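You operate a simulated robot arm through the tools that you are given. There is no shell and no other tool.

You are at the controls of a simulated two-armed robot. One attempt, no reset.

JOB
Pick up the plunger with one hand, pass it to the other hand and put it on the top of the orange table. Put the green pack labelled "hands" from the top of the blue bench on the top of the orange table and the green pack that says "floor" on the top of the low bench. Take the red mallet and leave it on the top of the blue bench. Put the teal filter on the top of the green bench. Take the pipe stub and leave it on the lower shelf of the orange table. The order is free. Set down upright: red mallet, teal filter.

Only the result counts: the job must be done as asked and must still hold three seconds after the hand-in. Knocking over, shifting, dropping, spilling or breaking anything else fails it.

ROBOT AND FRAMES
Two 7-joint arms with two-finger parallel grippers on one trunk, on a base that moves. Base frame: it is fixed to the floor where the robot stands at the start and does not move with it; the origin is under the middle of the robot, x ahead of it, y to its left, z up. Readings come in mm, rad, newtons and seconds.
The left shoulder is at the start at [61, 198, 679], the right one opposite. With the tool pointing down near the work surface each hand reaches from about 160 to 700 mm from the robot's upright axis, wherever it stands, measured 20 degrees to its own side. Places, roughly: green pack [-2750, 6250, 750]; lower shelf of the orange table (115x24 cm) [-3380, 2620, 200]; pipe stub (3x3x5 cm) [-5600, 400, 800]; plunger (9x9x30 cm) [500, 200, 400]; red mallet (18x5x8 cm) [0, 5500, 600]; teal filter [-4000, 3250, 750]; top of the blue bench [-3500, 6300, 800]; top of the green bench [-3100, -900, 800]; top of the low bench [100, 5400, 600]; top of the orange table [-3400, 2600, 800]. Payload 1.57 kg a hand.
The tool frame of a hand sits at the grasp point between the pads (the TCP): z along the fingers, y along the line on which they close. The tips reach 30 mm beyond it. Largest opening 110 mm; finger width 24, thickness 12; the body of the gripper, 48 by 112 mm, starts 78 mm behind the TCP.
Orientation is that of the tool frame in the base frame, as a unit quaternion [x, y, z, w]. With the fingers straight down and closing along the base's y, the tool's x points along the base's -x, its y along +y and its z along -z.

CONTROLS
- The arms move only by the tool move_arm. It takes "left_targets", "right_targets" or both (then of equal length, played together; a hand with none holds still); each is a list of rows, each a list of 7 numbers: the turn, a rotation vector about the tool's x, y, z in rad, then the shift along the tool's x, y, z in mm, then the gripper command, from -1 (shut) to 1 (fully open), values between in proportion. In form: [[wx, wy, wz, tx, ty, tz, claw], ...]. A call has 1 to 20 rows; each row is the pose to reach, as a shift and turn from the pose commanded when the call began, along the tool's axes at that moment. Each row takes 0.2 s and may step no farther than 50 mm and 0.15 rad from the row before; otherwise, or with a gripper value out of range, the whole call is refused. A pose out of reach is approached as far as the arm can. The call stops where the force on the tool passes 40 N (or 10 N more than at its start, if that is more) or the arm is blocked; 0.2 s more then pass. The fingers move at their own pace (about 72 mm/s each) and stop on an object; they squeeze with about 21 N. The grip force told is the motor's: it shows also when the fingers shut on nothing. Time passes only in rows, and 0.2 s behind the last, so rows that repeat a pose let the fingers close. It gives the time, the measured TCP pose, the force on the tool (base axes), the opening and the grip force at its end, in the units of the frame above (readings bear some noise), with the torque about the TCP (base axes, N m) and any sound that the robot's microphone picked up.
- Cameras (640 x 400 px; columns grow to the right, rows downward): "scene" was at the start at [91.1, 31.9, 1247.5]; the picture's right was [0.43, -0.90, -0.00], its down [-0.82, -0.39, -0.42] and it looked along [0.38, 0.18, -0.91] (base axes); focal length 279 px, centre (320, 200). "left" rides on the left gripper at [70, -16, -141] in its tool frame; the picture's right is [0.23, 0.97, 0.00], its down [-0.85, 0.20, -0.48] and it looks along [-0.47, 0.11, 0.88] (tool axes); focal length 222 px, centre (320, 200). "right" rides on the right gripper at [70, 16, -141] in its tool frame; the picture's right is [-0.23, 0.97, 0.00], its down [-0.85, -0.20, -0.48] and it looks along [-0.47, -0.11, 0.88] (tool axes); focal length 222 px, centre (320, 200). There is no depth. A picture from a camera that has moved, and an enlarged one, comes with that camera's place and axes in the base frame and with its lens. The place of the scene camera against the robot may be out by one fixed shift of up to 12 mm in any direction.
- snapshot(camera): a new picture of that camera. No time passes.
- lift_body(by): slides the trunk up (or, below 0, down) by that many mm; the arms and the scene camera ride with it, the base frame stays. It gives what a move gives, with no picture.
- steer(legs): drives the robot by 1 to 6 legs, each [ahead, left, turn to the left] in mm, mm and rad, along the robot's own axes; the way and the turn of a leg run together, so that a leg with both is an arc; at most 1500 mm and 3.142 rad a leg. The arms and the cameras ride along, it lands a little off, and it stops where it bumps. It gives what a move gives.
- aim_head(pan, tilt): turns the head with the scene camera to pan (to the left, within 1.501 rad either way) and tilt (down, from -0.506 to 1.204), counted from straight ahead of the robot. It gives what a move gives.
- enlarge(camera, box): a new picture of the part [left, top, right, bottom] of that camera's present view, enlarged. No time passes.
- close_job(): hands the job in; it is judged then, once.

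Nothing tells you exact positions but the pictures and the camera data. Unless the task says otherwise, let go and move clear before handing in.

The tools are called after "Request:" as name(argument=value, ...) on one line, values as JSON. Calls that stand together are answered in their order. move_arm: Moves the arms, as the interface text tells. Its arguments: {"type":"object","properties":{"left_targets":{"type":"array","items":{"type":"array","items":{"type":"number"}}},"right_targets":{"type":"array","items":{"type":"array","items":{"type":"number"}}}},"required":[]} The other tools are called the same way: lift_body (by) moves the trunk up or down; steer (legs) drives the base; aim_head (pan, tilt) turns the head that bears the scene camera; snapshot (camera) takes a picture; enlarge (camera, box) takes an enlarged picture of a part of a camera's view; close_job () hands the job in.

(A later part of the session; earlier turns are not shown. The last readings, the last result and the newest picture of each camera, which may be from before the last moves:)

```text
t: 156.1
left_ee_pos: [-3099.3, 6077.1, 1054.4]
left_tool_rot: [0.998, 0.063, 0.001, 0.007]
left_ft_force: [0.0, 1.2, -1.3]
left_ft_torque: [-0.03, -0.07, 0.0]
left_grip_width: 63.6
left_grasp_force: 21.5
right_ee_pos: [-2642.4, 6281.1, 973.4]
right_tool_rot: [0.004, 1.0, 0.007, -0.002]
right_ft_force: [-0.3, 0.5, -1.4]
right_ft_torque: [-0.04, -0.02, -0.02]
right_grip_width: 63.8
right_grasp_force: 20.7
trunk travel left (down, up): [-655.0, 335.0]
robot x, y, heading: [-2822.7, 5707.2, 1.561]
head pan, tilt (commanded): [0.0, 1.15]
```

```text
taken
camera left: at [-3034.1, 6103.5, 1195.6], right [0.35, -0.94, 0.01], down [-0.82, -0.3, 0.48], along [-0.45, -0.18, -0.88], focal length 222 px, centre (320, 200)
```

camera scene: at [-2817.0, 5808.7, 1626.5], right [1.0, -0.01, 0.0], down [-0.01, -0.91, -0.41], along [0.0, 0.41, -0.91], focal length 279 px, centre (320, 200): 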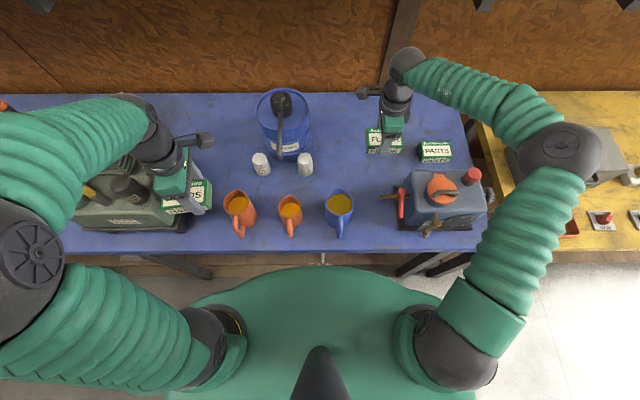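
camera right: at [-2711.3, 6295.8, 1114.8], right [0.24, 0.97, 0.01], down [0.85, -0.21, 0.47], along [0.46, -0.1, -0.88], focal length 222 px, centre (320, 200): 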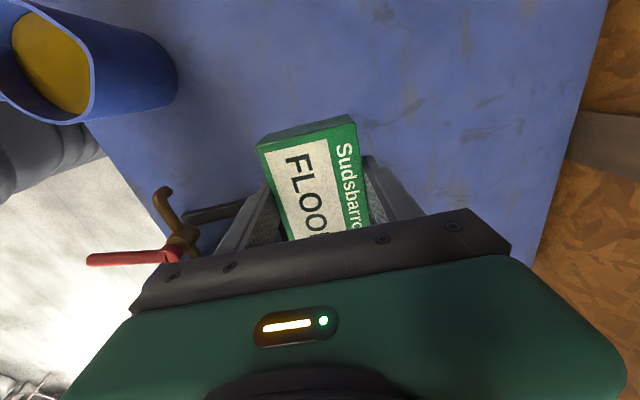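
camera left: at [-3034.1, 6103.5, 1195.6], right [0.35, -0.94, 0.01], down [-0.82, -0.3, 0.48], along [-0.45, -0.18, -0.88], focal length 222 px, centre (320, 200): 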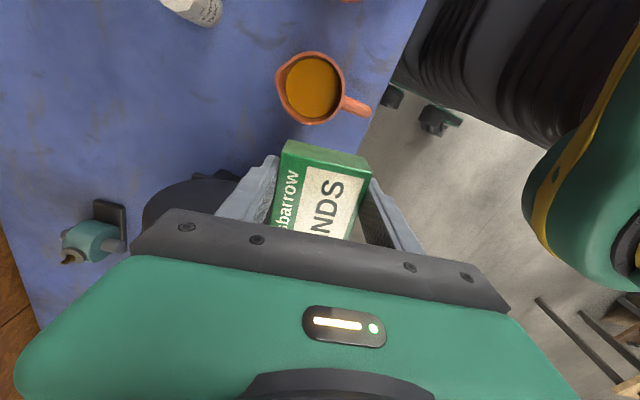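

Both packs are in hand. I raise and retract the right hand, then back away from the blue bench and look toward the low bench at +x.

Request:
move_arm(right_targets=[[0, 0, 0, 0, 0, -30, -1], [0, 0, 0, 0, 0, -60, -1], [0, 0, 0, 10, -40, -60, -1], [0, 0, 0, 20, -80, -60, -1], [0, 0, 0, 30, -120, -60, -1], [0, 0, 0, 40, -160, -60, -1], [0, 0, 0, 48, -205, -60, -1], [0, 0, 0, 48, -205, -60, -1]])

Request:
steer(legs=[[-400, 0, 0]])

Request:
aim_head(pan=-1.4, tilt=0.4)

Request:
snapshot(camera="scene")

```text
t: 157.9
left_ee_pos: [-3098.9, 6077.7, 1054.2]
left_tool_rot: [0.998, 0.064, 0.001, 0.007]
left_ft_force: [0.1, -0.2, -1.2]
left_ft_torque: [0.01, -0.03, -0.02]
left_grip_width: 63.9
left_grasp_force: 21.5
right_ee_pos: [-2688.4, 6075.4, 1028.4]
right_tool_rot: [0.004, 1.0, 0.007, 0.0]
right_ft_force: [1.0, 0.5, -1.1]
right_ft_torque: [-0.04, 0.0, 0.03]
right_grip_width: 63.7
right_grasp_force: 20.7
trunk travel left (down, up): [-655.0, 335.0]
robot x, y, heading: [-2823.3, 5710.5, 1.566]
head pan, tilt (commanded): [0.0, 1.15]
```

```text
t: 160.4
left_ee_pos: [-3101.7, 5676.7, 1054.9]
left_tool_rot: [0.998, 0.063, 0.001, 0.007]
left_ft_force: [0.3, -0.2, -1.8]
left_ft_torque: [0.01, -0.06, -0.02]
left_grip_width: 63.5
left_grasp_force: 21.4
right_ee_pos: [-2692.2, 5674.1, 1029.0]
right_tool_rot: [0.005, 1.0, 0.007, -0.001]
right_ft_force: [-0.3, -0.6, -1.8]
right_ft_torque: [0.01, 0.02, -0.01]
right_grip_width: 63.9
right_grasp_force: 20.7
trunk travel left (down, up): [-655.0, 335.0]
robot x, y, heading: [-2827.2, 5309.2, 1.56]
head pan, tilt (commanded): [0.0, 1.15]
```

```text
t: 161.9
left_ee_pos: [-3101.3, 5674.8, 1057.2]
left_tool_rot: [0.998, 0.062, 0.0, 0.006]
left_ft_force: [-0.5, -0.3, -1.3]
left_ft_torque: [0.04, -0.04, 0.01]
left_grip_width: 63.9
left_grasp_force: 21.0
right_ee_pos: [-2692.8, 5672.5, 1031.0]
right_tool_rot: [0.006, 1.0, 0.009, -0.002]
right_ft_force: [0.4, -0.8, -1.2]
right_ft_torque: [-0.03, 0.01, -0.03]
right_grip_width: 63.9
right_grasp_force: 21.1
trunk travel left (down, up): [-655.0, 335.0]
robot x, y, heading: [-2824.9, 5304.0, 1.563]
head pan, tilt (commanded): [-1.4, 0.4]
```

```text
taken
camera scene: at [-2729.6, 5360.6, 1686.7], right [0.16, -0.99, 0.0], down [-0.38, -0.06, -0.92], along [0.91, 0.15, -0.39], focal length 279 px, centre (320, 200)
```

scene: 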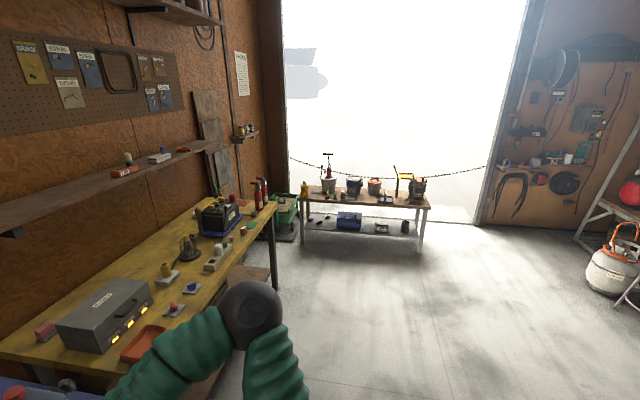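

The low bench stands in the doorway ahead, front legs near (-167, 5983) and (-55, 4694), and the floor between is clear. I turn to face +x and drive 2 m.

Request:
steer(legs=[[0, 0, -1.56], [1000, 0, 0], [1000, 0, 0]])

Request:
aim_head(pan=0.0, tilt=0.6)

Request:
snapshot(camera="scene")

```text
t: 175.6
left_ee_pos: [-486.8, 5632.0, 1055.8]
left_tool_rot: [0.761, -0.649, -0.003, 0.005]
left_ft_force: [0.5, 0.1, -1.8]
left_ft_torque: [-0.05, 0.02, -0.03]
left_grip_width: 63.5
left_grasp_force: 21.6
right_ee_pos: [-475.6, 5221.2, 1029.1]
right_tool_rot: [0.7, 0.715, 0.007, 0.006]
right_ft_force: [0.5, 0.4, -1.0]
right_ft_torque: [0.02, -0.01, -0.02]
right_grip_width: 63.8
right_grasp_force: 21.2
trunk travel left (down, up): [-655.0, 335.0]
robot x, y, heading: [-846.3, 5342.6, 0.023]
head pan, tilt (commanded): [-1.4, 0.4]
```

```text
t: 177.1
left_ee_pos: [-487.6, 5631.5, 1056.3]
left_tool_rot: [0.761, -0.648, -0.002, 0.005]
left_ft_force: [0.1, -1.1, -1.4]
left_ft_torque: [-0.02, -0.01, 0.04]
left_grip_width: 63.6
left_grasp_force: 20.4
right_ee_pos: [-475.2, 5221.4, 1030.5]
right_tool_rot: [0.7, 0.714, 0.006, 0.005]
right_ft_force: [-0.5, 0.3, -2.1]
right_ft_torque: [0.04, -0.02, -0.01]
right_grip_width: 63.9
right_grasp_force: 20.9
trunk travel left (down, up): [-655.0, 335.0]
robot x, y, heading: [-846.6, 5342.9, 0.025]
head pan, tilt (commanded): [0.0, 0.6]
```

```text
taken
camera scene: at [-718.8, 5351.1, 1668.4], right [0.02, -1.0, 0.0], down [-0.57, -0.01, -0.82], along [0.82, 0.02, -0.57], focal length 279 px, centre (320, 200)
```

scene: 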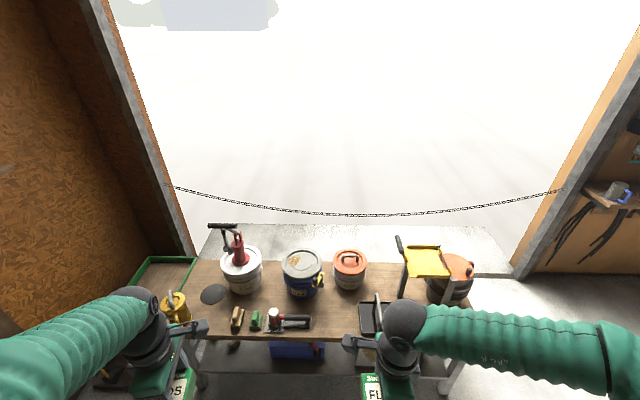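

I am in front of the low bench with buckets and small tools on it. I zoom in to find the red mallet and free space.

Request:
enlarge(camera="scene", box=[190, 230, 350, 330])

Request:
enlarge(camera="scene", box=[330, 230, 490, 330])

```text
4.00 times, centred on (270, 280) of scene
camera zoom: at [-718.8, 5351.1, 1668.4], right [0.02, -1.0, 0.0], down [-0.57, -0.01, -0.82], along [0.82, 0.02, -0.57], focal length 1116 px, centre (520, -120)
```

zoom: 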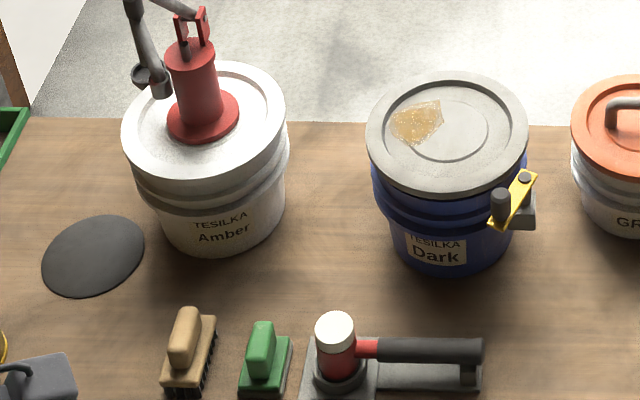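

```text
4.00 times, centred on (410, 280) of scene
camera zoom: at [-718.8, 5351.1, 1668.4], right [0.02, -1.0, 0.0], down [-0.57, -0.01, -0.82], along [0.82, 0.02, -0.57], focal length 1116 px, centre (-40, -120)
```

zoom: 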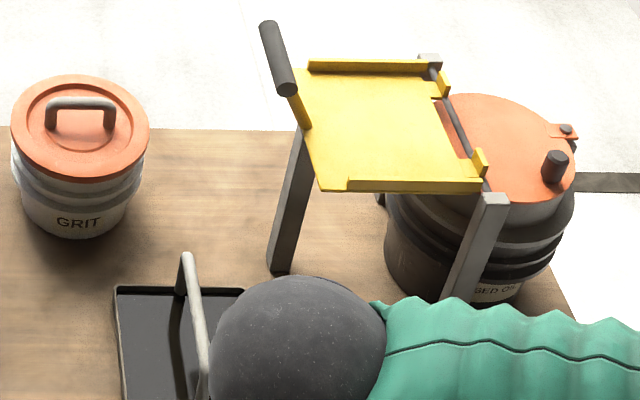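

The red mallet rests in a small grey stand near (-79, 5546): head upright, handle pointing to -y. There is free bench between its handle end and the black tray, around y 5300. I lower the trunk and move up, staying short of the bench.

Request:
lift_body(by=-150)

Request:
steer(legs=[[200, 130, -0.024]])

Request:
aim_head(pan=0.0, tilt=0.85)

Request:
snapshot(camera="scene")

Request:
snapshot(camera="right")

```text
t: 178.8
left_ee_pos: [-488.8, 5632.1, 905.7]
left_tool_rot: [0.761, -0.649, -0.003, 0.005]
left_ft_force: [0.2, 0.2, -1.3]
left_ft_torque: [-0.01, 0.01, 0.01]
left_grip_width: 63.9
left_grasp_force: 20.6
right_ee_pos: [-475.8, 5221.6, 879.3]
right_tool_rot: [0.699, 0.715, 0.006, 0.007]
right_ft_force: [0.1, 0.3, -1.2]
right_ft_torque: [0.03, -0.05, -0.01]
right_grip_width: 63.8
right_grasp_force: 21.0
trunk travel left (down, up): [-505.0, 485.0]
robot x, y, heading: [-846.8, 5345.8, 0.022]
head pan, tilt (commanded): [0.0, 0.6]
```

```text
t: 180.6
left_ee_pos: [-280.3, 5749.6, 906.9]
left_tool_rot: [0.754, -0.656, -0.006, 0.003]
left_ft_force: [-0.1, -0.9, -1.2]
left_ft_torque: [-0.02, -0.05, 0.02]
left_grip_width: 63.7
left_grasp_force: 21.2
right_ee_pos: [-277.8, 5339.9, 880.0]
right_tool_rot: [0.707, 0.707, 0.008, 0.004]
right_ft_force: [0.4, -0.8, -2.5]
right_ft_torque: [0.05, -0.01, -0.01]
right_grip_width: 63.9
right_grasp_force: 21.0
trunk travel left (down, up): [-505.0, 485.0]
robot x, y, heading: [-642.7, 5473.3, -0.0]
head pan, tilt (commanded): [0.0, 0.6]
```

```text
t: 181.4
left_ee_pos: [-281.3, 5751.5, 905.8]
left_tool_rot: [0.754, -0.657, -0.004, 0.004]
left_ft_force: [0.2, 0.2, -2.1]
left_ft_torque: [-0.05, -0.02, 0.0]
left_grip_width: 63.7
left_grasp_force: 20.8
right_ee_pos: [-278.1, 5342.3, 881.5]
right_tool_rot: [0.707, 0.707, 0.008, 0.006]
right_ft_force: [0.1, -0.6, -2.1]
right_ft_torque: [0.04, -0.01, 0.04]
right_grip_width: 64.0
right_grasp_force: 21.3
trunk travel left (down, up): [-505.0, 485.0]
robot x, y, heading: [-646.3, 5470.5, 0.002]
head pan, tilt (commanded): [0.0, 0.85]
```

```text
taken
camera scene: at [-528.0, 5475.5, 1497.5], right [0.0, -1.0, 0.0], down [-0.75, 0.0, -0.66], along [0.66, 0.0, -0.75], focal length 279 px, centre (320, 200)
```

scene: 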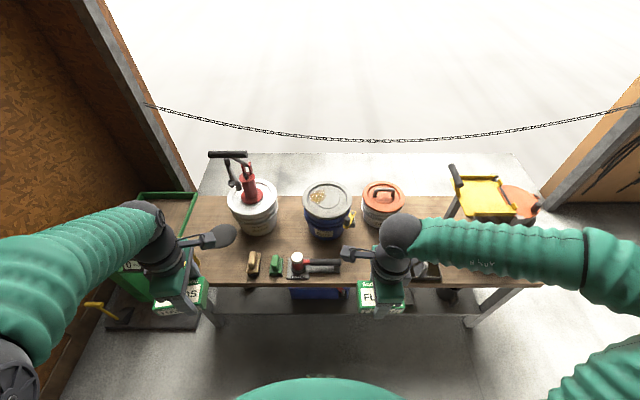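

```text
taken
camera right: at [-265.8, 5410.6, 1022.2], right [0.97, -0.23, 0.02], down [-0.21, -0.86, 0.47], along [-0.09, -0.46, -0.88], focal length 222 px, centre (320, 200)
```

right: 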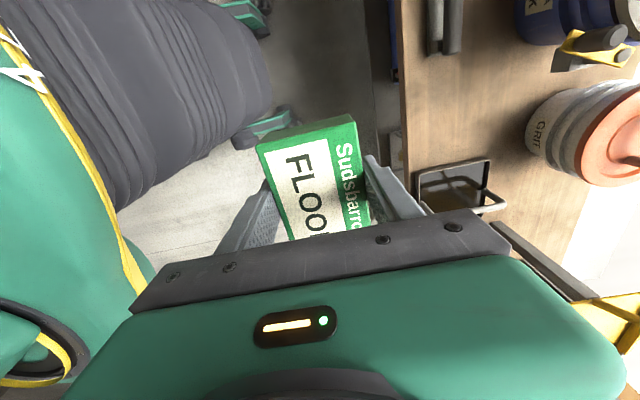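

The right camera confirms a free patch between the mallet's handle end (y 5400) and the tray (y 5200). I extend the FLOOR pack over (-60, 5307).

Request:
move_arm(right_targets=[[0, 0, 0, -6, 40, 0, -1], [0, 0, 0, -12, 80, 0, -1], [0, 0, 0, -18, 120, 0, -1], [0, 0, 0, -24, 160, 0, -1], [0, 0, 0, -30, 200, 0, -1], [0, 0, 0, -35, 218, 0, -1], [0, 0, 0, -35, 218, 35, -1], [0, 0, 0, -35, 218, 70, -1], [0, 0, 0, -35, 218, 105, -1], [0, 0, 0, -35, 218, 140, -1], [0, 0, 0, -35, 218, 140, -1]])

Request:
snapshot(camera="right")

Request:
snapshot(camera="scene")

```text
t: 183.8
left_ee_pos: [-282.5, 5753.3, 905.2]
left_tool_rot: [0.754, -0.657, -0.004, 0.006]
left_ft_force: [-0.6, -0.8, -1.0]
left_ft_torque: [-0.03, 0.01, 0.01]
left_grip_width: 63.7
left_grasp_force: 20.8
right_ee_pos: [-58.5, 5310.7, 745.1]
right_tool_rot: [0.707, 0.707, 0.008, 0.006]
right_ft_force: [0.2, -0.1, -0.9]
right_ft_torque: [0.0, 0.0, -0.02]
right_grip_width: 63.7
right_grasp_force: 20.6
trunk travel left (down, up): [-505.0, 485.0]
robot x, y, heading: [-644.3, 5477.6, 0.001]
head pan, tilt (commanded): [0.0, 0.85]
```

```text
taken
camera right: at [-46.0, 5378.8, 887.4], right [0.97, -0.23, 0.02], down [-0.21, -0.86, 0.47], along [-0.09, -0.46, -0.88], focal length 222 px, centre (320, 200)
```

right: 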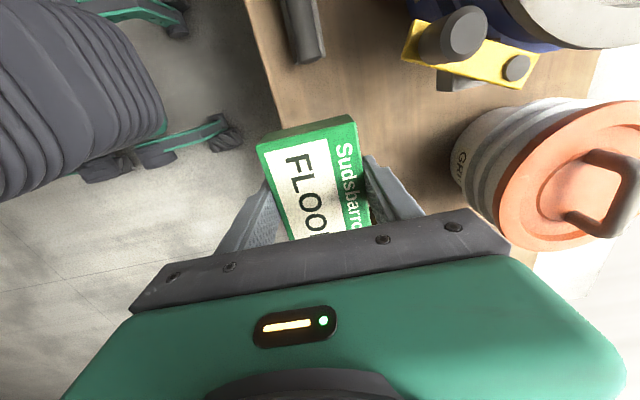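

```text
taken
camera scene: at [-527.8, 5478.1, 1497.5], right [0.0, -1.0, 0.0], down [-0.75, 0.0, -0.66], along [0.66, 0.0, -0.75], focal length 279 px, centre (320, 200)
```

scene: 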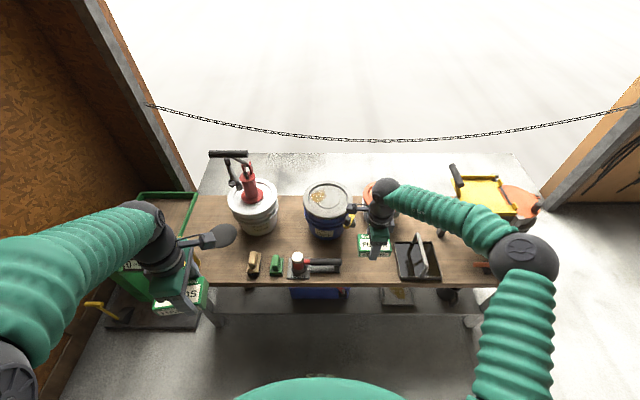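

The bench top works out to z≈542 with its edge at x≈-107, so I move the pack 25 mm further in and lower 145 mm.

Request:
move_arm(right_targets=[[0, 0, 0, 0, 25, 0, -1], [0, 0, 0, 0, 25, 35, -1], [0, 0, 0, 0, 25, 70, -1], [0, 0, 0, 0, 25, 100, -1], [0, 0, 0, 0, 25, 125, -1], [0, 0, 0, 0, 25, 145, -1], [0, 0, 0, 0, 25, 145, -1]])

Request:
enlarge(camera="scene", box=[280, 200, 480, 325])

Request:
snapshot(camera="right")

```text
t: 185.4
left_ee_pos: [-281.0, 5753.7, 904.8]
left_tool_rot: [0.754, -0.656, -0.003, 0.005]
left_ft_force: [-0.2, -1.0, -1.2]
left_ft_torque: [-0.05, -0.04, 0.0]
left_grip_width: 63.6
left_grasp_force: 20.9
right_ee_pos: [-28.7, 5309.9, 601.3]
right_tool_rot: [0.706, 0.708, 0.006, 0.005]
right_ft_force: [-0.1, -0.5, -1.1]
right_ft_torque: [0.03, -0.02, -0.03]
right_grip_width: 63.8
right_grasp_force: 20.9
trunk travel left (down, up): [-505.0, 485.0]
robot x, y, heading: [-643.6, 5476.5, 0.003]
head pan, tilt (commanded): [0.0, 0.85]
```

```text
3.20 times, centred on (380, 262) of scene
camera zoom: at [-527.3, 5478.2, 1497.4], right [0.0, -1.0, 0.0], down [-0.75, 0.0, -0.66], along [0.66, 0.0, -0.75], focal length 893 px, centre (128, 0)
```

zoom: 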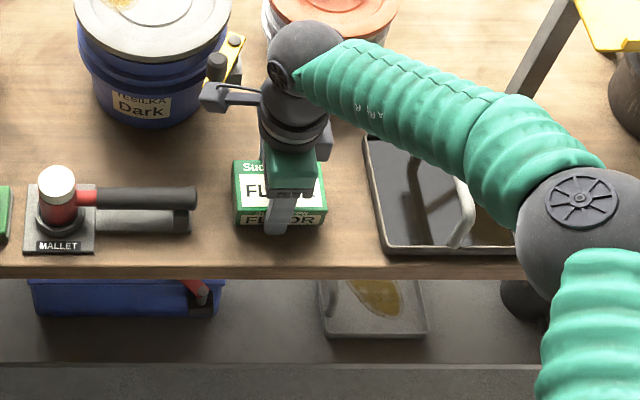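

```text
taken
camera right: at [-17.2, 5379.3, 742.6], right [0.97, -0.23, 0.02], down [-0.21, -0.86, 0.47], along [-0.09, -0.46, -0.88], focal length 222 px, centre (320, 200)
```

right: 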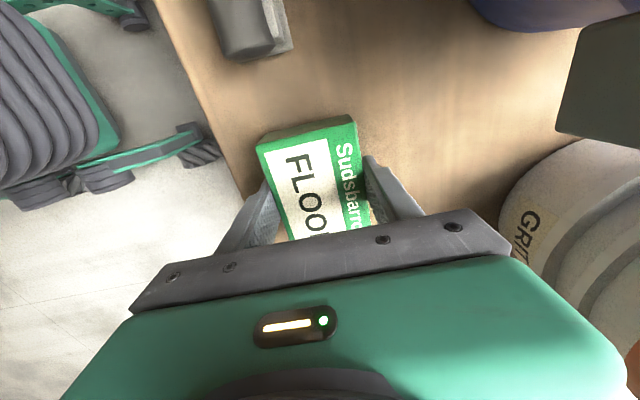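

The pack is over clean bench, clear of tray and mallet stand. I lower in small steps until it touches.

Request:
move_arm(right_targets=[[0, 0, 0, 0, 0, 5, -1], [0, 0, 0, 0, 0, 10, -1], [0, 0, 0, 0, 0, 15, -1], [0, 0, 0, 0, 0, 20, -1], [0, 0, 0, 0, 0, 20, -1]])

```text
t: 186.3
left_ee_pos: [-284.5, 5753.4, 907.6]
left_tool_rot: [0.754, -0.657, -0.002, 0.005]
left_ft_force: [0.8, 1.6, -1.9]
left_ft_torque: [-0.08, 0.07, 0.0]
left_grip_width: 63.7
left_grasp_force: 20.7
right_ee_pos: [-29.2, 5309.4, 591.2]
right_tool_rot: [0.707, 0.707, 0.008, 0.008]
right_ft_force: [-15.0, -0.9, 31.6]
right_ft_torque: [-0.03, 1.81, 0.04]
right_grip_width: 63.9
right_grasp_force: 21.1
trunk travel left (down, up): [-505.0, 485.0]
robot x, y, heading: [-640.5, 5474.0, -0.002]
head pan, tilt (commanded): [0.0, 0.85]
stopped in row 4 (right hand): the force on the tool passed its limit at 47 N (the readings are from after the stop); the commanded pose is now the measured one
```

Touched down at TCP z≈591 (bench top z≈560). I ease off 2 mm, open, and lift away straight up.

Request:
move_arm(right_targets=[[0, 0, 0, 0, 0, -2, -1], [0, 0, 0, 0, 0, -2, -1], [0, 0, 0, 0, 0, -2, 0.4], [0, 0, 0, 0, 0, -2, 0.6], [0, 0, 0, 0, 0, -2, 0.6], [0, 0, 0, 0, 0, -12, 0.6], [0, 0, 0, 0, 0, -40, 0.6], [0, 0, 0, 0, 0, -80, 0.6], [0, 0, 0, 0, 0, -120, 0.6], [0, 0, 0, 0, 0, -160, 0.8]])

Request:
enlarge(camera="scene", box=[200, 200, 400, 325])

Request:
snapshot(camera="right")

```text
t: 188.5
left_ee_pos: [-283.1, 5754.2, 906.1]
left_tool_rot: [0.755, -0.656, -0.003, 0.005]
left_ft_force: [-1.0, 0.0, -2.1]
left_ft_torque: [-0.06, 0.0, 0.0]
left_grip_width: 63.5
left_grasp_force: 20.4
right_ee_pos: [-33.4, 5310.2, 746.5]
right_tool_rot: [0.708, 0.706, 0.008, 0.007]
right_ft_force: [-0.4, 0.2, -0.1]
right_ft_torque: [0.03, -0.04, 0.01]
right_grip_width: 98.9
right_grasp_force: 0.0
trunk travel left (down, up): [-505.0, 485.0]
robot x, y, heading: [-644.2, 5468.5, -0.001]
head pan, tilt (commanded): [0.0, 0.85]
```

```text
3.20 times, centred on (300, 262) of scene
camera zoom: at [-528.2, 5478.7, 1497.4], right [0.0, -1.0, 0.0], down [-0.75, 0.0, -0.66], along [0.66, 0.0, -0.75], focal length 893 px, centre (384, 0)
```

zoom: 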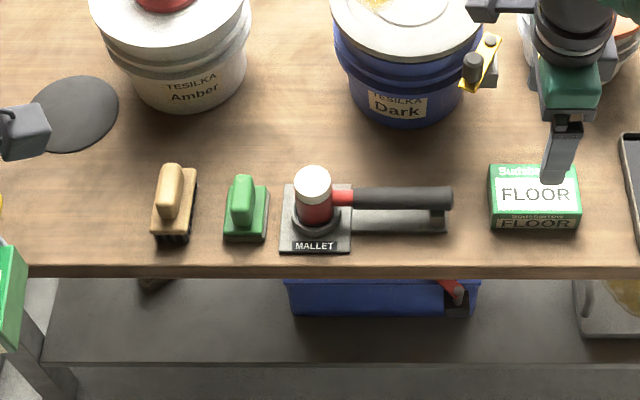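

```text
taken
camera right: at [-20.2, 5379.4, 887.5], right [0.97, -0.23, 0.02], down [-0.21, -0.86, 0.47], along [-0.09, -0.47, -0.88], focal length 222 px, centre (320, 200)
```

right: 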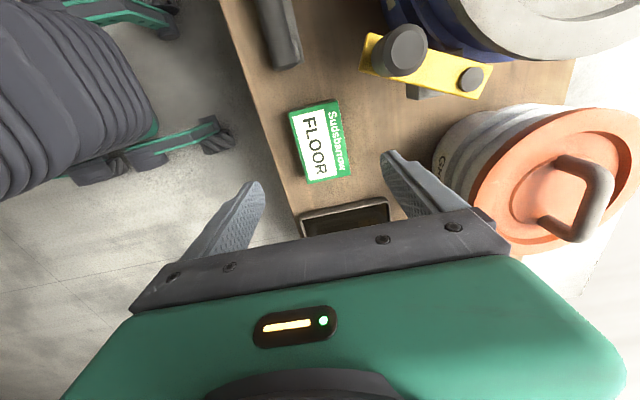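

FLOOR is placed neatly on the low bench. The mallet's head is near (-46, 5555). I first pull the right hand back and up, clear of the bucket's lever, then slide the robot left 150 mm.

Request:
move_arm(right_targets=[[0, 0, 0, 0, 0, -40, 0.8], [0, 0, 0, 0, -30, -80, 0.8], [0, 0, 0, 0, -70, -100, 0.8], [0, 0, 0, 0, -110, -100, 0.8], [0, 0, 0, 0, -110, -100, 0.8]])

Request:
steer(legs=[[0, 150, 0]])

Request:
snapshot(camera="scene")

Request:
snapshot(camera="right")

```text
t: 189.7
left_ee_pos: [-279.8, 5752.3, 904.7]
left_tool_rot: [0.754, -0.657, -0.004, 0.006]
left_ft_force: [0.4, 0.3, -1.5]
left_ft_torque: [-0.08, -0.01, 0.02]
left_grip_width: 63.6
left_grasp_force: 20.8
right_ee_pos: [-143.8, 5309.4, 844.0]
right_tool_rot: [0.707, 0.707, 0.009, 0.006]
right_ft_force: [0.2, -0.6, -0.4]
right_ft_torque: [0.0, 0.01, 0.0]
right_grip_width: 98.8
right_grasp_force: 0.1
trunk travel left (down, up): [-505.0, 485.0]
robot x, y, heading: [-644.0, 5471.0, -0.0]
head pan, tilt (commanded): [0.0, 0.85]
```

```text
t: 191.1
left_ee_pos: [-282.7, 5905.0, 907.4]
left_tool_rot: [0.754, -0.656, -0.004, 0.004]
left_ft_force: [0.0, 0.5, -1.2]
left_ft_torque: [-0.05, 0.01, -0.02]
left_grip_width: 63.6
left_grasp_force: 20.7
right_ee_pos: [-145.5, 5459.9, 842.7]
right_tool_rot: [0.706, 0.708, 0.01, 0.006]
right_ft_force: [-0.3, -1.0, 0.4]
right_ft_torque: [0.01, -0.01, 0.01]
right_grip_width: 99.1
right_grasp_force: 0.0
trunk travel left (down, up): [-505.0, 485.0]
robot x, y, heading: [-643.7, 5622.7, 0.003]
head pan, tilt (commanded): [0.0, 0.85]
```

```text
taken
camera scene: at [-527.8, 5624.1, 1497.4], right [0.0, -1.0, 0.0], down [-0.75, 0.0, -0.66], along [0.66, 0.01, -0.75], focal length 279 px, centre (320, 200)
```

scene: 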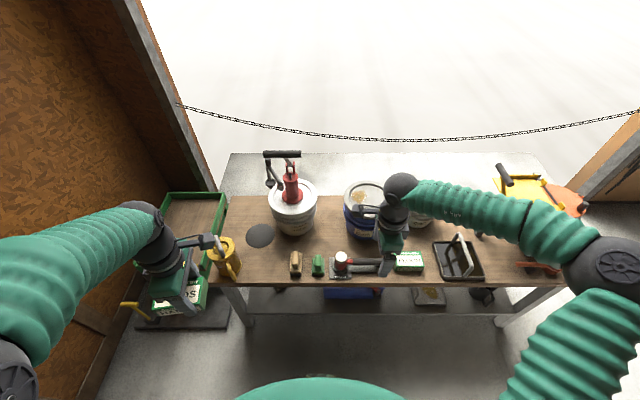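

```text
taken
camera right: at [-132.9, 5528.6, 985.5], right [0.97, -0.23, 0.02], down [-0.21, -0.86, 0.47], along [-0.09, -0.46, -0.88], focal length 222 px, centre (320, 200)
```

right: 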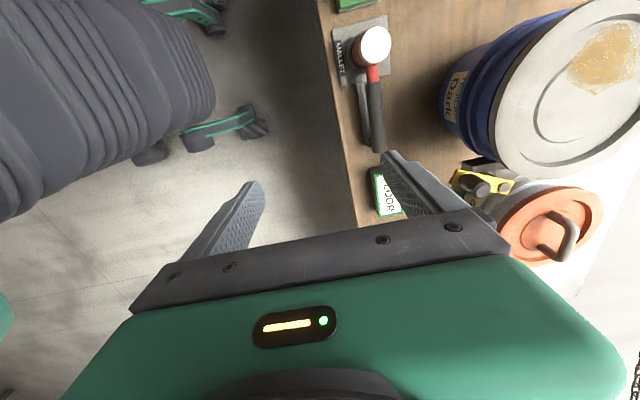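

The mallet head's top is at about (-50, 5550). I move the right hand above it and lower to TCP z≈740 for a close look.

Request:
move_arm(right_targets=[[0, 0, 0, 30, 32, 0, 0.8], [0, 0, 0, 60, 64, 0, 0.8], [0, 0, 0, 90, 96, 0, 0.8], [0, 0, 0, 90, 96, 35, 0.8], [0, 0, 0, 90, 96, 70, 0.8], [0, 0, 0, 90, 96, 100, 0.8], [0, 0, 0, 90, 96, 100, 0.8]])

Request:
snapshot(camera="right")

Request:
enlarge(camera="scene", box=[260, 190, 420, 290])

```text
t: 192.7
left_ee_pos: [-283.9, 5909.7, 905.7]
left_tool_rot: [0.754, -0.657, -0.001, 0.006]
left_ft_force: [0.2, -0.1, -1.0]
left_ft_torque: [-0.08, 0.01, -0.01]
left_grip_width: 63.8
left_grasp_force: 20.7
right_ee_pos: [-47.1, 5555.4, 747.0]
right_tool_rot: [0.706, 0.708, 0.008, 0.009]
right_ft_force: [-0.4, 0.3, -0.2]
right_ft_torque: [0.0, 0.04, 0.02]
right_grip_width: 99.0
right_grasp_force: 0.1
trunk travel left (down, up): [-505.0, 485.0]
robot x, y, heading: [-644.0, 5627.1, 0.006]
head pan, tilt (commanded): [0.0, 0.85]
```

```text
taken
camera right: at [-35.2, 5624.7, 889.8], right [0.97, -0.23, 0.02], down [-0.21, -0.85, 0.48], along [-0.09, -0.47, -0.88], focal length 222 px, centre (320, 200)
```

right: 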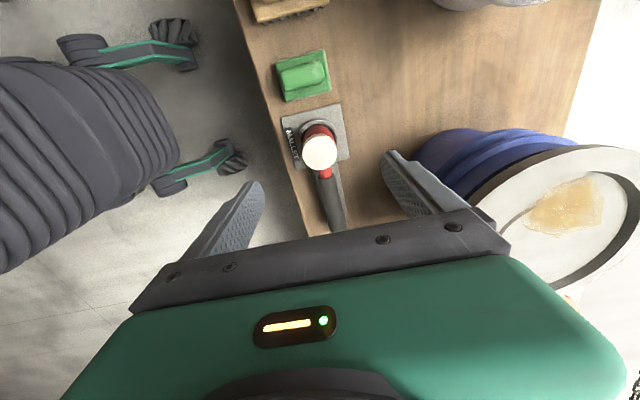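

```text
4.00 times, centred on (340, 240) of scene
camera zoom: at [-528.0, 5633.3, 1497.5], right [0.0, -1.0, 0.0], down [-0.75, 0.0, -0.66], along [0.66, 0.0, -0.75], focal length 1116 px, centre (240, 40)
```

zoom: 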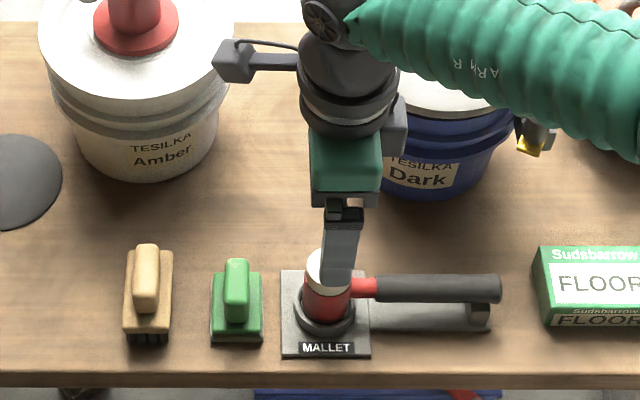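

The head is centred under the gripper, fingers on either side of it and perpendicular to the handle. I lower 117 mm and close on the head.

Request:
move_arm(right_targets=[[0, 0, 0, 0, 0, 35, 0.8], [0, 0, 0, 0, 0, 70, 0.8], [0, 0, 0, 0, 0, 100, 0.8], [0, 0, 0, 0, 0, 117, 0.8], [0, 0, 0, 0, 0, 117, 0.8]])

Request:
snapshot(camera="right")

Request:
enlarge(camera="scene", box=[260, 190, 420, 290])

```text
t: 193.9
left_ee_pos: [-283.1, 5909.8, 906.4]
left_tool_rot: [0.754, -0.657, -0.003, 0.006]
left_ft_force: [-0.4, -0.2, -1.7]
left_ft_torque: [-0.02, -0.03, -0.03]
left_grip_width: 63.3
left_grasp_force: 21.5
right_ee_pos: [-44.5, 5554.2, 630.3]
right_tool_rot: [0.706, 0.708, 0.008, 0.009]
right_ft_force: [-0.2, -0.1, -0.2]
right_ft_torque: [-0.02, -0.01, -0.02]
right_grip_width: 99.0
right_grasp_force: 0.0
trunk travel left (down, up): [-505.0, 485.0]
robot x, y, heading: [-647.1, 5624.1, 0.003]
head pan, tilt (commanded): [0.0, 0.85]
```

```text
taken
camera right: at [-32.6, 5624.0, 772.7], right [0.97, -0.23, 0.02], down [-0.21, -0.85, 0.47], along [-0.09, -0.47, -0.88], focal length 222 px, centre (320, 200)
```

right: 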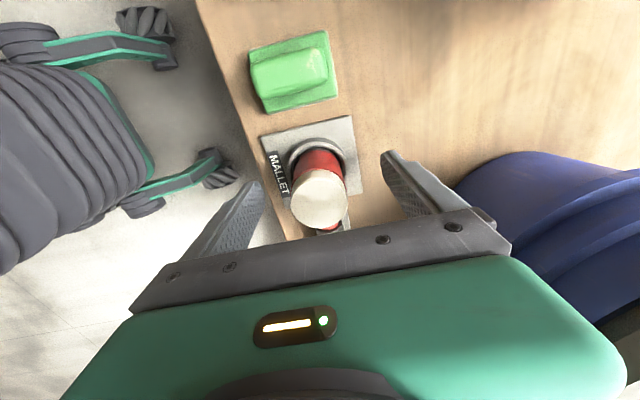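

```text
4.00 times, centred on (340, 240) of scene
camera zoom: at [-527.7, 5632.1, 1497.4], right [0.0, -1.0, 0.0], down [-0.75, 0.0, -0.66], along [0.66, 0.0, -0.75], focal length 1116 px, centre (240, 40)
```

zoom: 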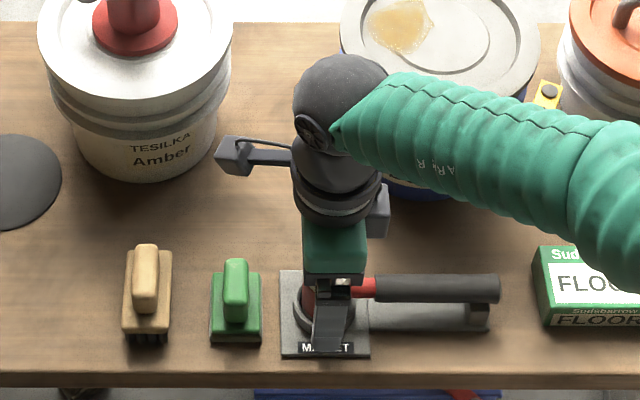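

The head top is about 5 mm above the grasp point and centred within a few millimetres. I go 6 mm deeper and close on it.

Request:
move_arm(right_targets=[[0, 0, 0, -2, 0, 6, 0.8], [0, 0, 0, -2, 0, 6, -1], [0, 0, 0, -2, 0, 6, -1], [0, 0, 0, -2, 0, 6, -1], [0, 0, 0, -2, 0, 6, -1], [0, 0, 0, -2, 0, 6, -1]])

Request:
snapshot(camera="right")

```text
t: 195.3
left_ee_pos: [-283.5, 5909.0, 905.3]
left_tool_rot: [0.754, -0.657, -0.002, 0.006]
left_ft_force: [-0.2, 0.5, -2.4]
left_ft_torque: [-0.08, -0.01, 0.01]
left_grip_width: 63.6
left_grasp_force: 21.6
right_ee_pos: [-44.0, 5551.6, 623.6]
right_tool_rot: [0.706, 0.708, 0.008, 0.009]
right_ft_force: [-1.1, 0.7, 1.1]
right_ft_torque: [0.09, 0.2, 0.01]
right_grip_width: 40.6
right_grasp_force: 20.5
trunk travel left (down, up): [-505.0, 485.0]
robot x, y, heading: [-645.3, 5624.7, 0.001]
head pan, tilt (commanded): [0.0, 0.85]
```

```text
taken
camera right: at [-32.6, 5622.0, 766.6], right [0.97, -0.23, 0.02], down [-0.21, -0.85, 0.47], along [-0.09, -0.47, -0.88], focal length 222 px, centre (320, 200)
```

right: 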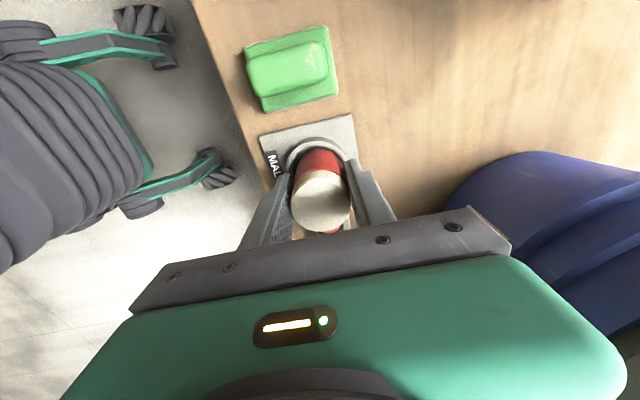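

Gripped at 40.6 mm. I lift slowly straight out of the stand.

Request:
move_arm(right_targets=[[0, 0, 0, 0, 0, -8, -1], [0, 0, 0, 0, 0, -16, -1], [0, 0, 0, 0, 0, -30, -1], [0, 0, 0, 0, 0, -50, -1], [0, 0, 0, 0, 0, -80, -1], [0, 0, 0, 0, 0, -115, -1], [0, 0, 0, 0, 0, -150, -1], [0, 0, 0, 0, 0, -150, -1]])

Request:
snapshot(camera="right")

Request:
enlarge(camera="scene", box=[260, 170, 420, 290])

```text
t: 197.1
left_ee_pos: [-282.8, 5908.7, 905.6]
left_tool_rot: [0.754, -0.657, -0.003, 0.007]
left_ft_force: [0.5, 0.4, -1.0]
left_ft_torque: [-0.03, -0.02, 0.0]
left_grip_width: 63.7
left_grasp_force: 21.0
right_ee_pos: [-44.8, 5550.8, 773.6]
right_tool_rot: [0.707, 0.707, 0.008, 0.008]
right_ft_force: [0.9, 0.2, -3.8]
right_ft_torque: [0.07, -0.04, -0.01]
right_grip_width: 40.8
right_grasp_force: 21.0
trunk travel left (down, up): [-505.0, 485.0]
robot x, y, heading: [-643.5, 5626.1, 0.006]
head pan, tilt (commanded): [0.0, 0.85]
```

```text
taken
camera right: at [-34.2, 5621.0, 915.6], right [0.97, -0.23, 0.02], down [-0.21, -0.85, 0.47], along [-0.09, -0.47, -0.88], focal length 222 px, centre (320, 200)
```

right: 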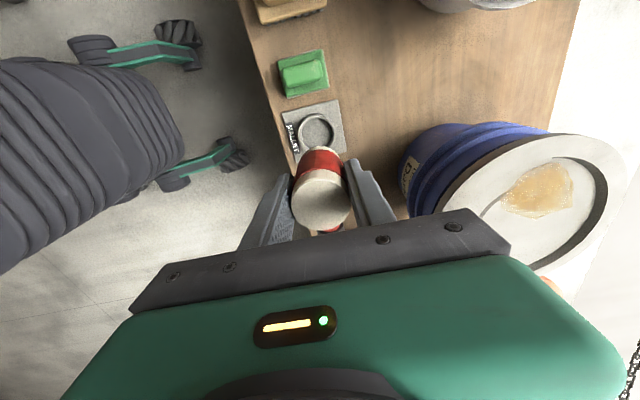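

```text
3.33 times, centred on (340, 230) of scene
camera zoom: at [-526.3, 5631.8, 1497.3], right [0.0, -1.0, 0.0], down [-0.75, 0.0, -0.66], along [0.66, 0.0, -0.75], focal length 930 px, centre (253, 100)
```

zoom: 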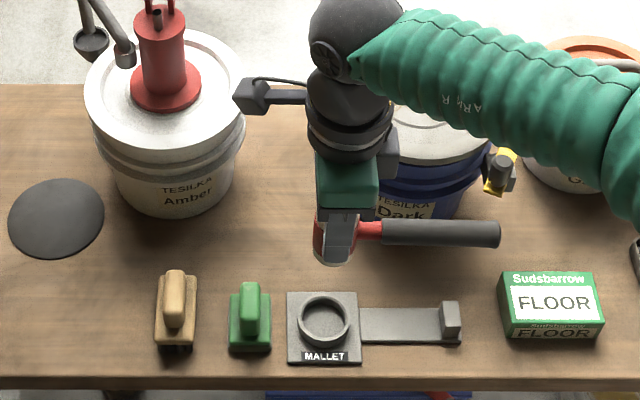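

The mallet is out, level, with its handle pointing to my right. I retract the right hand, back away from the bench, and return the way I came toward the blue bench.

Request:
move_arm(right_targets=[[0, 0, 0, 0, 0, -40, -1], [0, 0, 0, -10, -40, -60, -1], [0, 0, 0, -20, -80, -60, -1], [0, 0, 0, -30, -120, -60, -1], [0, 0, 0, -40, -160, -60, -1], [0, 0, 0, -55, -200, -60, -1], [0, 0, 0, -65, -220, -60, -1], [0, 0, 0, -65, -220, -60, -1]])

Request:
steer(legs=[[-350, 0, 0], [0, -310, 0], [-1000, 0, 0], [-890, 0, 0], [0, 0, 1.56]])

Request:
lift_body(by=150)

Request:
aim_head(pan=0.0, tilt=0.85)

Request:
snapshot(camera="scene")

```text
t: 198.9
left_ee_pos: [-282.4, 5908.3, 905.6]
left_tool_rot: [0.754, -0.657, -0.003, 0.006]
left_ft_force: [-0.4, 0.5, -1.9]
left_ft_torque: [-0.02, 0.0, -0.04]
left_grip_width: 63.7
left_grasp_force: 21.0
right_ee_pos: [-270.5, 5487.1, 828.7]
right_tool_rot: [0.706, 0.708, 0.007, 0.008]
right_ft_force: [-0.9, -0.9, -3.7]
right_ft_torque: [0.06, 0.0, -0.01]
right_grip_width: 40.6
right_grasp_force: 21.1
trunk travel left (down, up): [-505.0, 485.0]
robot x, y, heading: [-644.6, 5622.4, 0.004]
head pan, tilt (commanded): [0.0, 0.85]
```

```text
t: 215.8
left_ee_pos: [-3163.8, 5701.3, 906.1]
left_tool_rot: [0.999, 0.053, 0.002, 0.006]
left_ft_force: [-0.6, 0.6, -1.8]
left_ft_torque: [0.01, -0.04, 0.0]
left_grip_width: 63.6
left_grasp_force: 20.6
right_ee_pos: [-2743.0, 5700.2, 829.0]
right_tool_rot: [0.017, 1.0, 0.011, 0.0]
right_ft_force: [-0.4, 0.3, -4.1]
right_ft_torque: [0.03, 0.02, -0.04]
right_grip_width: 40.4
right_grasp_force: 21.3
trunk travel left (down, up): [-505.0, 485.0]
robot x, y, heading: [-2897.4, 5333.5, 1.54]
head pan, tilt (commanded): [0.0, 0.85]
```

```text
t: 217.5
left_ee_pos: [-3164.9, 5700.7, 1055.1]
left_tool_rot: [0.999, 0.052, 0.002, 0.006]
left_ft_force: [-0.2, 0.1, -1.5]
left_ft_torque: [0.0, -0.03, -0.01]
left_grip_width: 63.6
left_grasp_force: 21.3
right_ee_pos: [-2743.9, 5699.8, 979.1]
right_tool_rot: [0.017, 1.0, 0.012, 0.0]
right_ft_force: [0.0, -0.4, -4.2]
right_ft_torque: [0.02, 0.07, 0.04]
right_grip_width: 40.4
right_grasp_force: 21.0
trunk travel left (down, up): [-655.0, 335.0]
robot x, y, heading: [-2894.4, 5332.9, 1.538]
head pan, tilt (commanded): [0.0, 0.85]
```

```text
t: 218.1
left_ee_pos: [-3165.0, 5700.7, 1056.1]
left_tool_rot: [0.999, 0.052, 0.002, 0.006]
left_ft_force: [-0.2, -0.1, -1.9]
left_ft_torque: [-0.02, -0.04, 0.03]
left_grip_width: 63.6
left_grasp_force: 21.1
right_ee_pos: [-2743.0, 5699.3, 978.3]
right_tool_rot: [0.016, 1.0, 0.012, 0.0]
right_ft_force: [0.9, 0.0, -4.3]
right_ft_torque: [0.04, 0.04, 0.01]
right_grip_width: 40.5
right_grasp_force: 21.2
trunk travel left (down, up): [-655.0, 335.0]
robot x, y, heading: [-2891.9, 5333.9, 1.541]
head pan, tilt (commanded): [0.0, 0.85]
```

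```text
taken
camera scene: at [-2885.8, 5448.3, 1647.4], right [1.0, -0.03, 0.0], down [-0.02, -0.75, -0.66], along [0.02, 0.66, -0.75], focal length 279 px, centre (320, 200)
```

scene: 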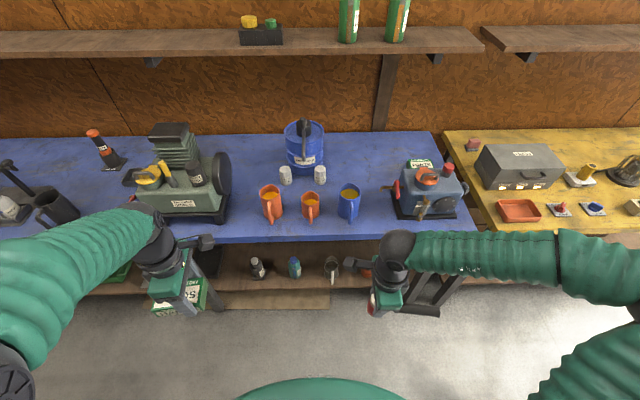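

I am back before the blue bench. Before going in I raise both hands 80 mm and tuck the left one away from the compressor, then drive 375 mm ahead with a small heading fix.

Request:
move_arm(left_targets=[[0, 0, 0, 13, 16, -20, -1], [0, 0, 0, 27, 33, -40, -1], [0, 0, 0, 40, 50, -60, -1], [0, 0, 0, 53, 66, -80, -1], [0, 0, 0, 53, 66, -80, -1]], right_targets=[[0, 0, 0, 0, 0, -20, -1], [0, 0, 0, 0, 0, -40, -1], [0, 0, 0, 0, 0, -60, -1], [0, 0, 0, 0, 0, -80, -1], [0, 0, 0, 0, 0, -80, -1]])

Request:
steer(legs=[[370, 0, 0.028]])

Request:
aim_head(pan=-0.2, tilt=1.1)

Request:
snapshot(camera="scene")

Request:
snapshot(camera="right")

```text
t: 219.3
left_ee_pos: [-3103.6, 5642.8, 1136.2]
left_tool_rot: [0.999, 0.052, 0.001, 0.005]
left_ft_force: [-0.4, -0.7, -2.0]
left_ft_torque: [0.01, -0.06, 0.0]
left_grip_width: 63.7
left_grasp_force: 21.1
right_ee_pos: [-2743.9, 5698.5, 1059.3]
right_tool_rot: [0.017, 1.0, 0.011, 0.001]
right_ft_force: [-0.3, 0.1, -3.0]
right_ft_torque: [-0.01, 0.06, 0.02]
right_grip_width: 40.4
right_grasp_force: 21.0
trunk travel left (down, up): [-655.0, 335.0]
robot x, y, heading: [-2895.9, 5329.1, 1.537]
head pan, tilt (commanded): [0.0, 0.85]
```

```text
t: 221.6
left_ee_pos: [-3108.2, 5987.6, 1135.3]
left_tool_rot: [0.998, 0.067, 0.002, 0.005]
left_ft_force: [-0.3, 0.1, -1.5]
left_ft_torque: [0.01, -0.05, -0.01]
left_grip_width: 63.9
left_grasp_force: 21.0
right_ee_pos: [-2748.9, 6053.9, 1059.8]
right_tool_rot: [0.001, 1.0, 0.012, 0.0]
right_ft_force: [0.8, -1.6, -4.5]
right_ft_torque: [0.01, 0.06, -0.01]
right_grip_width: 40.5
right_grasp_force: 20.8
trunk travel left (down, up): [-655.0, 335.0]
robot x, y, heading: [-2888.4, 5685.6, 1.571]
head pan, tilt (commanded): [0.0, 0.85]
```

```text
t: 222.4
left_ee_pos: [-3109.1, 5990.7, 1134.8]
left_tool_rot: [0.998, 0.067, 0.003, 0.007]
left_ft_force: [-0.2, 1.3, -1.5]
left_ft_torque: [-0.04, -0.02, -0.04]
left_grip_width: 63.4
left_grasp_force: 21.2
right_ee_pos: [-2749.2, 6055.1, 1059.1]
right_tool_rot: [0.001, 1.0, 0.012, 0.0]
right_ft_force: [0.5, -0.7, -4.1]
right_ft_torque: [-0.02, 0.06, -0.01]
right_grip_width: 40.7
right_grasp_force: 20.9
trunk travel left (down, up): [-655.0, 335.0]
robot x, y, heading: [-2892.8, 5686.7, 1.571]
head pan, tilt (commanded): [-0.201, 1.1]
```

```text
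taken
camera scene: at [-2870.9, 5786.4, 1629.7], right [0.98, -0.2, 0.0], down [-0.18, -0.87, -0.45], along [0.09, 0.44, -0.89], focal length 279 px, centre (320, 200)
```

scene: 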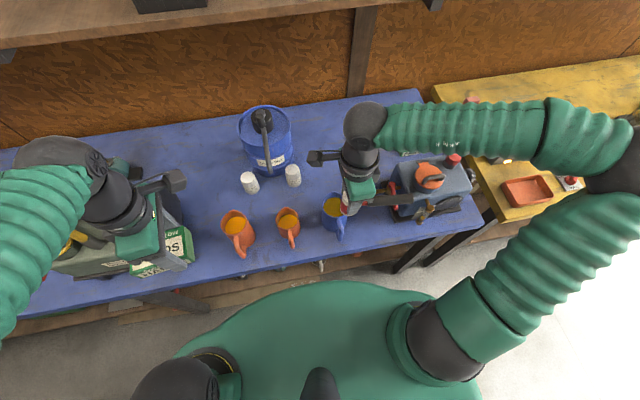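

```text
taken
camera right: at [-2819.9, 6068.9, 1200.6], right [0.23, 0.97, 0.02], down [0.85, -0.21, 0.47], along [0.47, -0.09, -0.88], focal length 222 px, centre (320, 200)
```

right: 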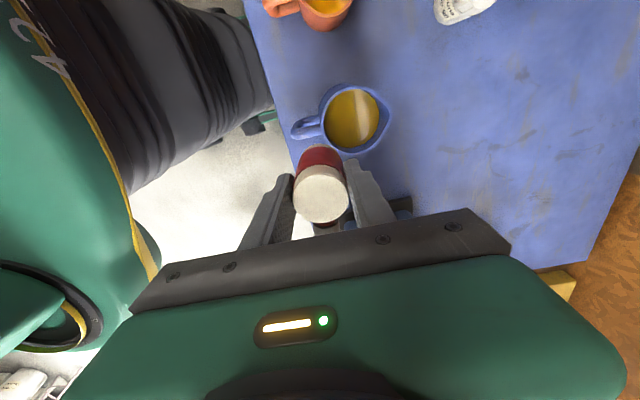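

The bench area where FLOOR stood is free: I will set the mallet's head at (-2735, 6320), its handle reaching to x -2585. I extend the right hand over it at height.

Request:
move_arm(right_targets=[[0, 0, 0, -3, 44, 0, -1], [0, 0, 0, -6, 88, 0, -1], [0, 0, 0, -9, 132, 0, -1], [0, 0, 0, -12, 176, 0, -1], [0, 0, 0, -14, 220, 0, -1], [0, 0, 0, -14, 265, 0, -1], [0, 0, 0, -14, 265, 0, -1]])

Request:
snapshot(camera="right")

Request:
snapshot(camera="scene")

```text
t: 224.0
left_ee_pos: [-3109.2, 5989.4, 1135.7]
left_tool_rot: [0.998, 0.067, 0.002, 0.006]
left_ft_force: [0.4, -0.3, -3.0]
left_ft_torque: [-0.01, -0.02, 0.0]
left_grip_width: 63.6
left_grasp_force: 21.2
right_ee_pos: [-2733.4, 6320.2, 1063.4]
right_tool_rot: [0.001, 1.0, 0.012, 0.001]
right_ft_force: [-0.4, -0.2, -3.1]
right_ft_torque: [0.01, 0.07, 0.03]
right_grip_width: 40.5
right_grasp_force: 21.0
trunk travel left (down, up): [-655.0, 335.0]
robot x, y, heading: [-2887.1, 5687.8, 1.575]
head pan, tilt (commanded): [-0.201, 1.1]
```

```text
taken
camera right: at [-2805.0, 6333.3, 1205.5], right [0.23, 0.97, 0.02], down [0.85, -0.21, 0.47], along [0.47, -0.09, -0.88], focal length 222 px, centre (320, 200)
```

right: 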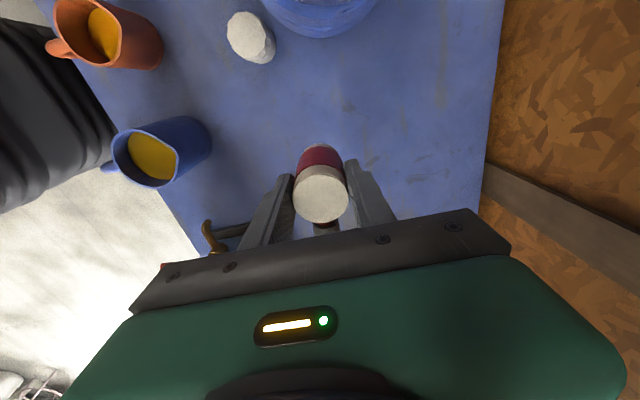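

```text
taken
camera scene: at [-2871.9, 5786.1, 1629.8], right [0.98, -0.2, 0.0], down [-0.18, -0.87, -0.45], along [0.09, 0.44, -0.89], focal length 279 px, centre (320, 200)
```

scene: 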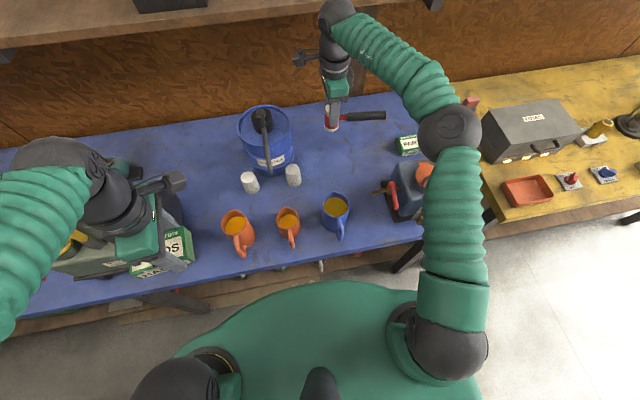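

The landing spot is free on all sides. I lower 160 mm, then feel for contact in small steps.

Request:
move_arm(right_targets=[[0, 0, 0, 0, 0, 35, -1], [0, 0, 0, 0, 0, 70, -1], [0, 0, 0, 0, 0, 105, -1], [0, 0, 0, 0, 0, 135, -1], [0, 0, 0, 0, 0, 160, -1], [0, 0, 0, 0, 0, 160, -1]])

Request:
snapshot(camera="right")

Request:
enlarge(camera="scene", box=[280, 90, 440, 190])

```text
t: 225.4
left_ee_pos: [-3108.9, 5990.0, 1134.2]
left_tool_rot: [0.998, 0.068, 0.002, 0.006]
left_ft_force: [1.2, 0.3, -1.7]
left_ft_torque: [0.01, -0.06, -0.02]
left_grip_width: 63.6
left_grasp_force: 21.4
right_ee_pos: [-2734.4, 6324.4, 905.4]
right_tool_rot: [0.001, 1.0, 0.013, 0.0]
right_ft_force: [0.3, 0.1, -3.6]
right_ft_torque: [-0.01, 0.05, 0.0]
right_grip_width: 40.5
right_grasp_force: 20.8
trunk travel left (down, up): [-655.0, 335.0]
robot x, y, heading: [-2890.6, 5688.9, 1.573]
head pan, tilt (commanded): [-0.201, 1.1]
```

```text
taken
camera right: at [-2806.3, 6337.4, 1045.7], right [0.23, 0.97, 0.02], down [0.85, -0.21, 0.47], along [0.47, -0.09, -0.88], focal length 222 px, centre (320, 200)
```

right: 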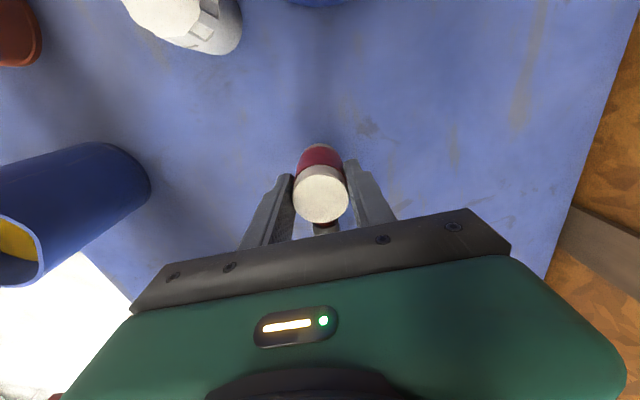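

```text
4.00 times, centred on (360, 140) of scene
camera zoom: at [-2871.2, 5786.7, 1629.7], right [0.98, -0.2, 0.0], down [-0.18, -0.87, -0.45], along [0.09, 0.44, -0.89], focal length 1116 px, centre (160, 440)
```

zoom: 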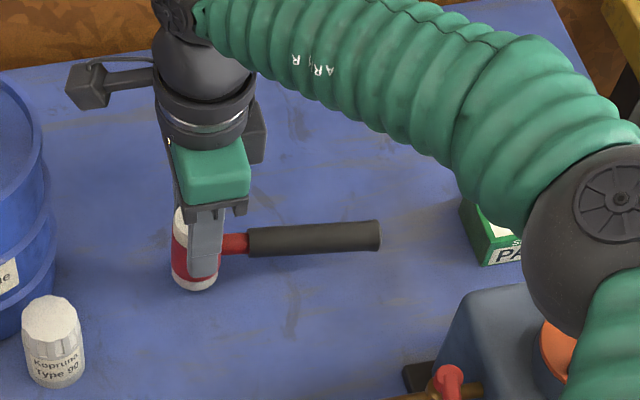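

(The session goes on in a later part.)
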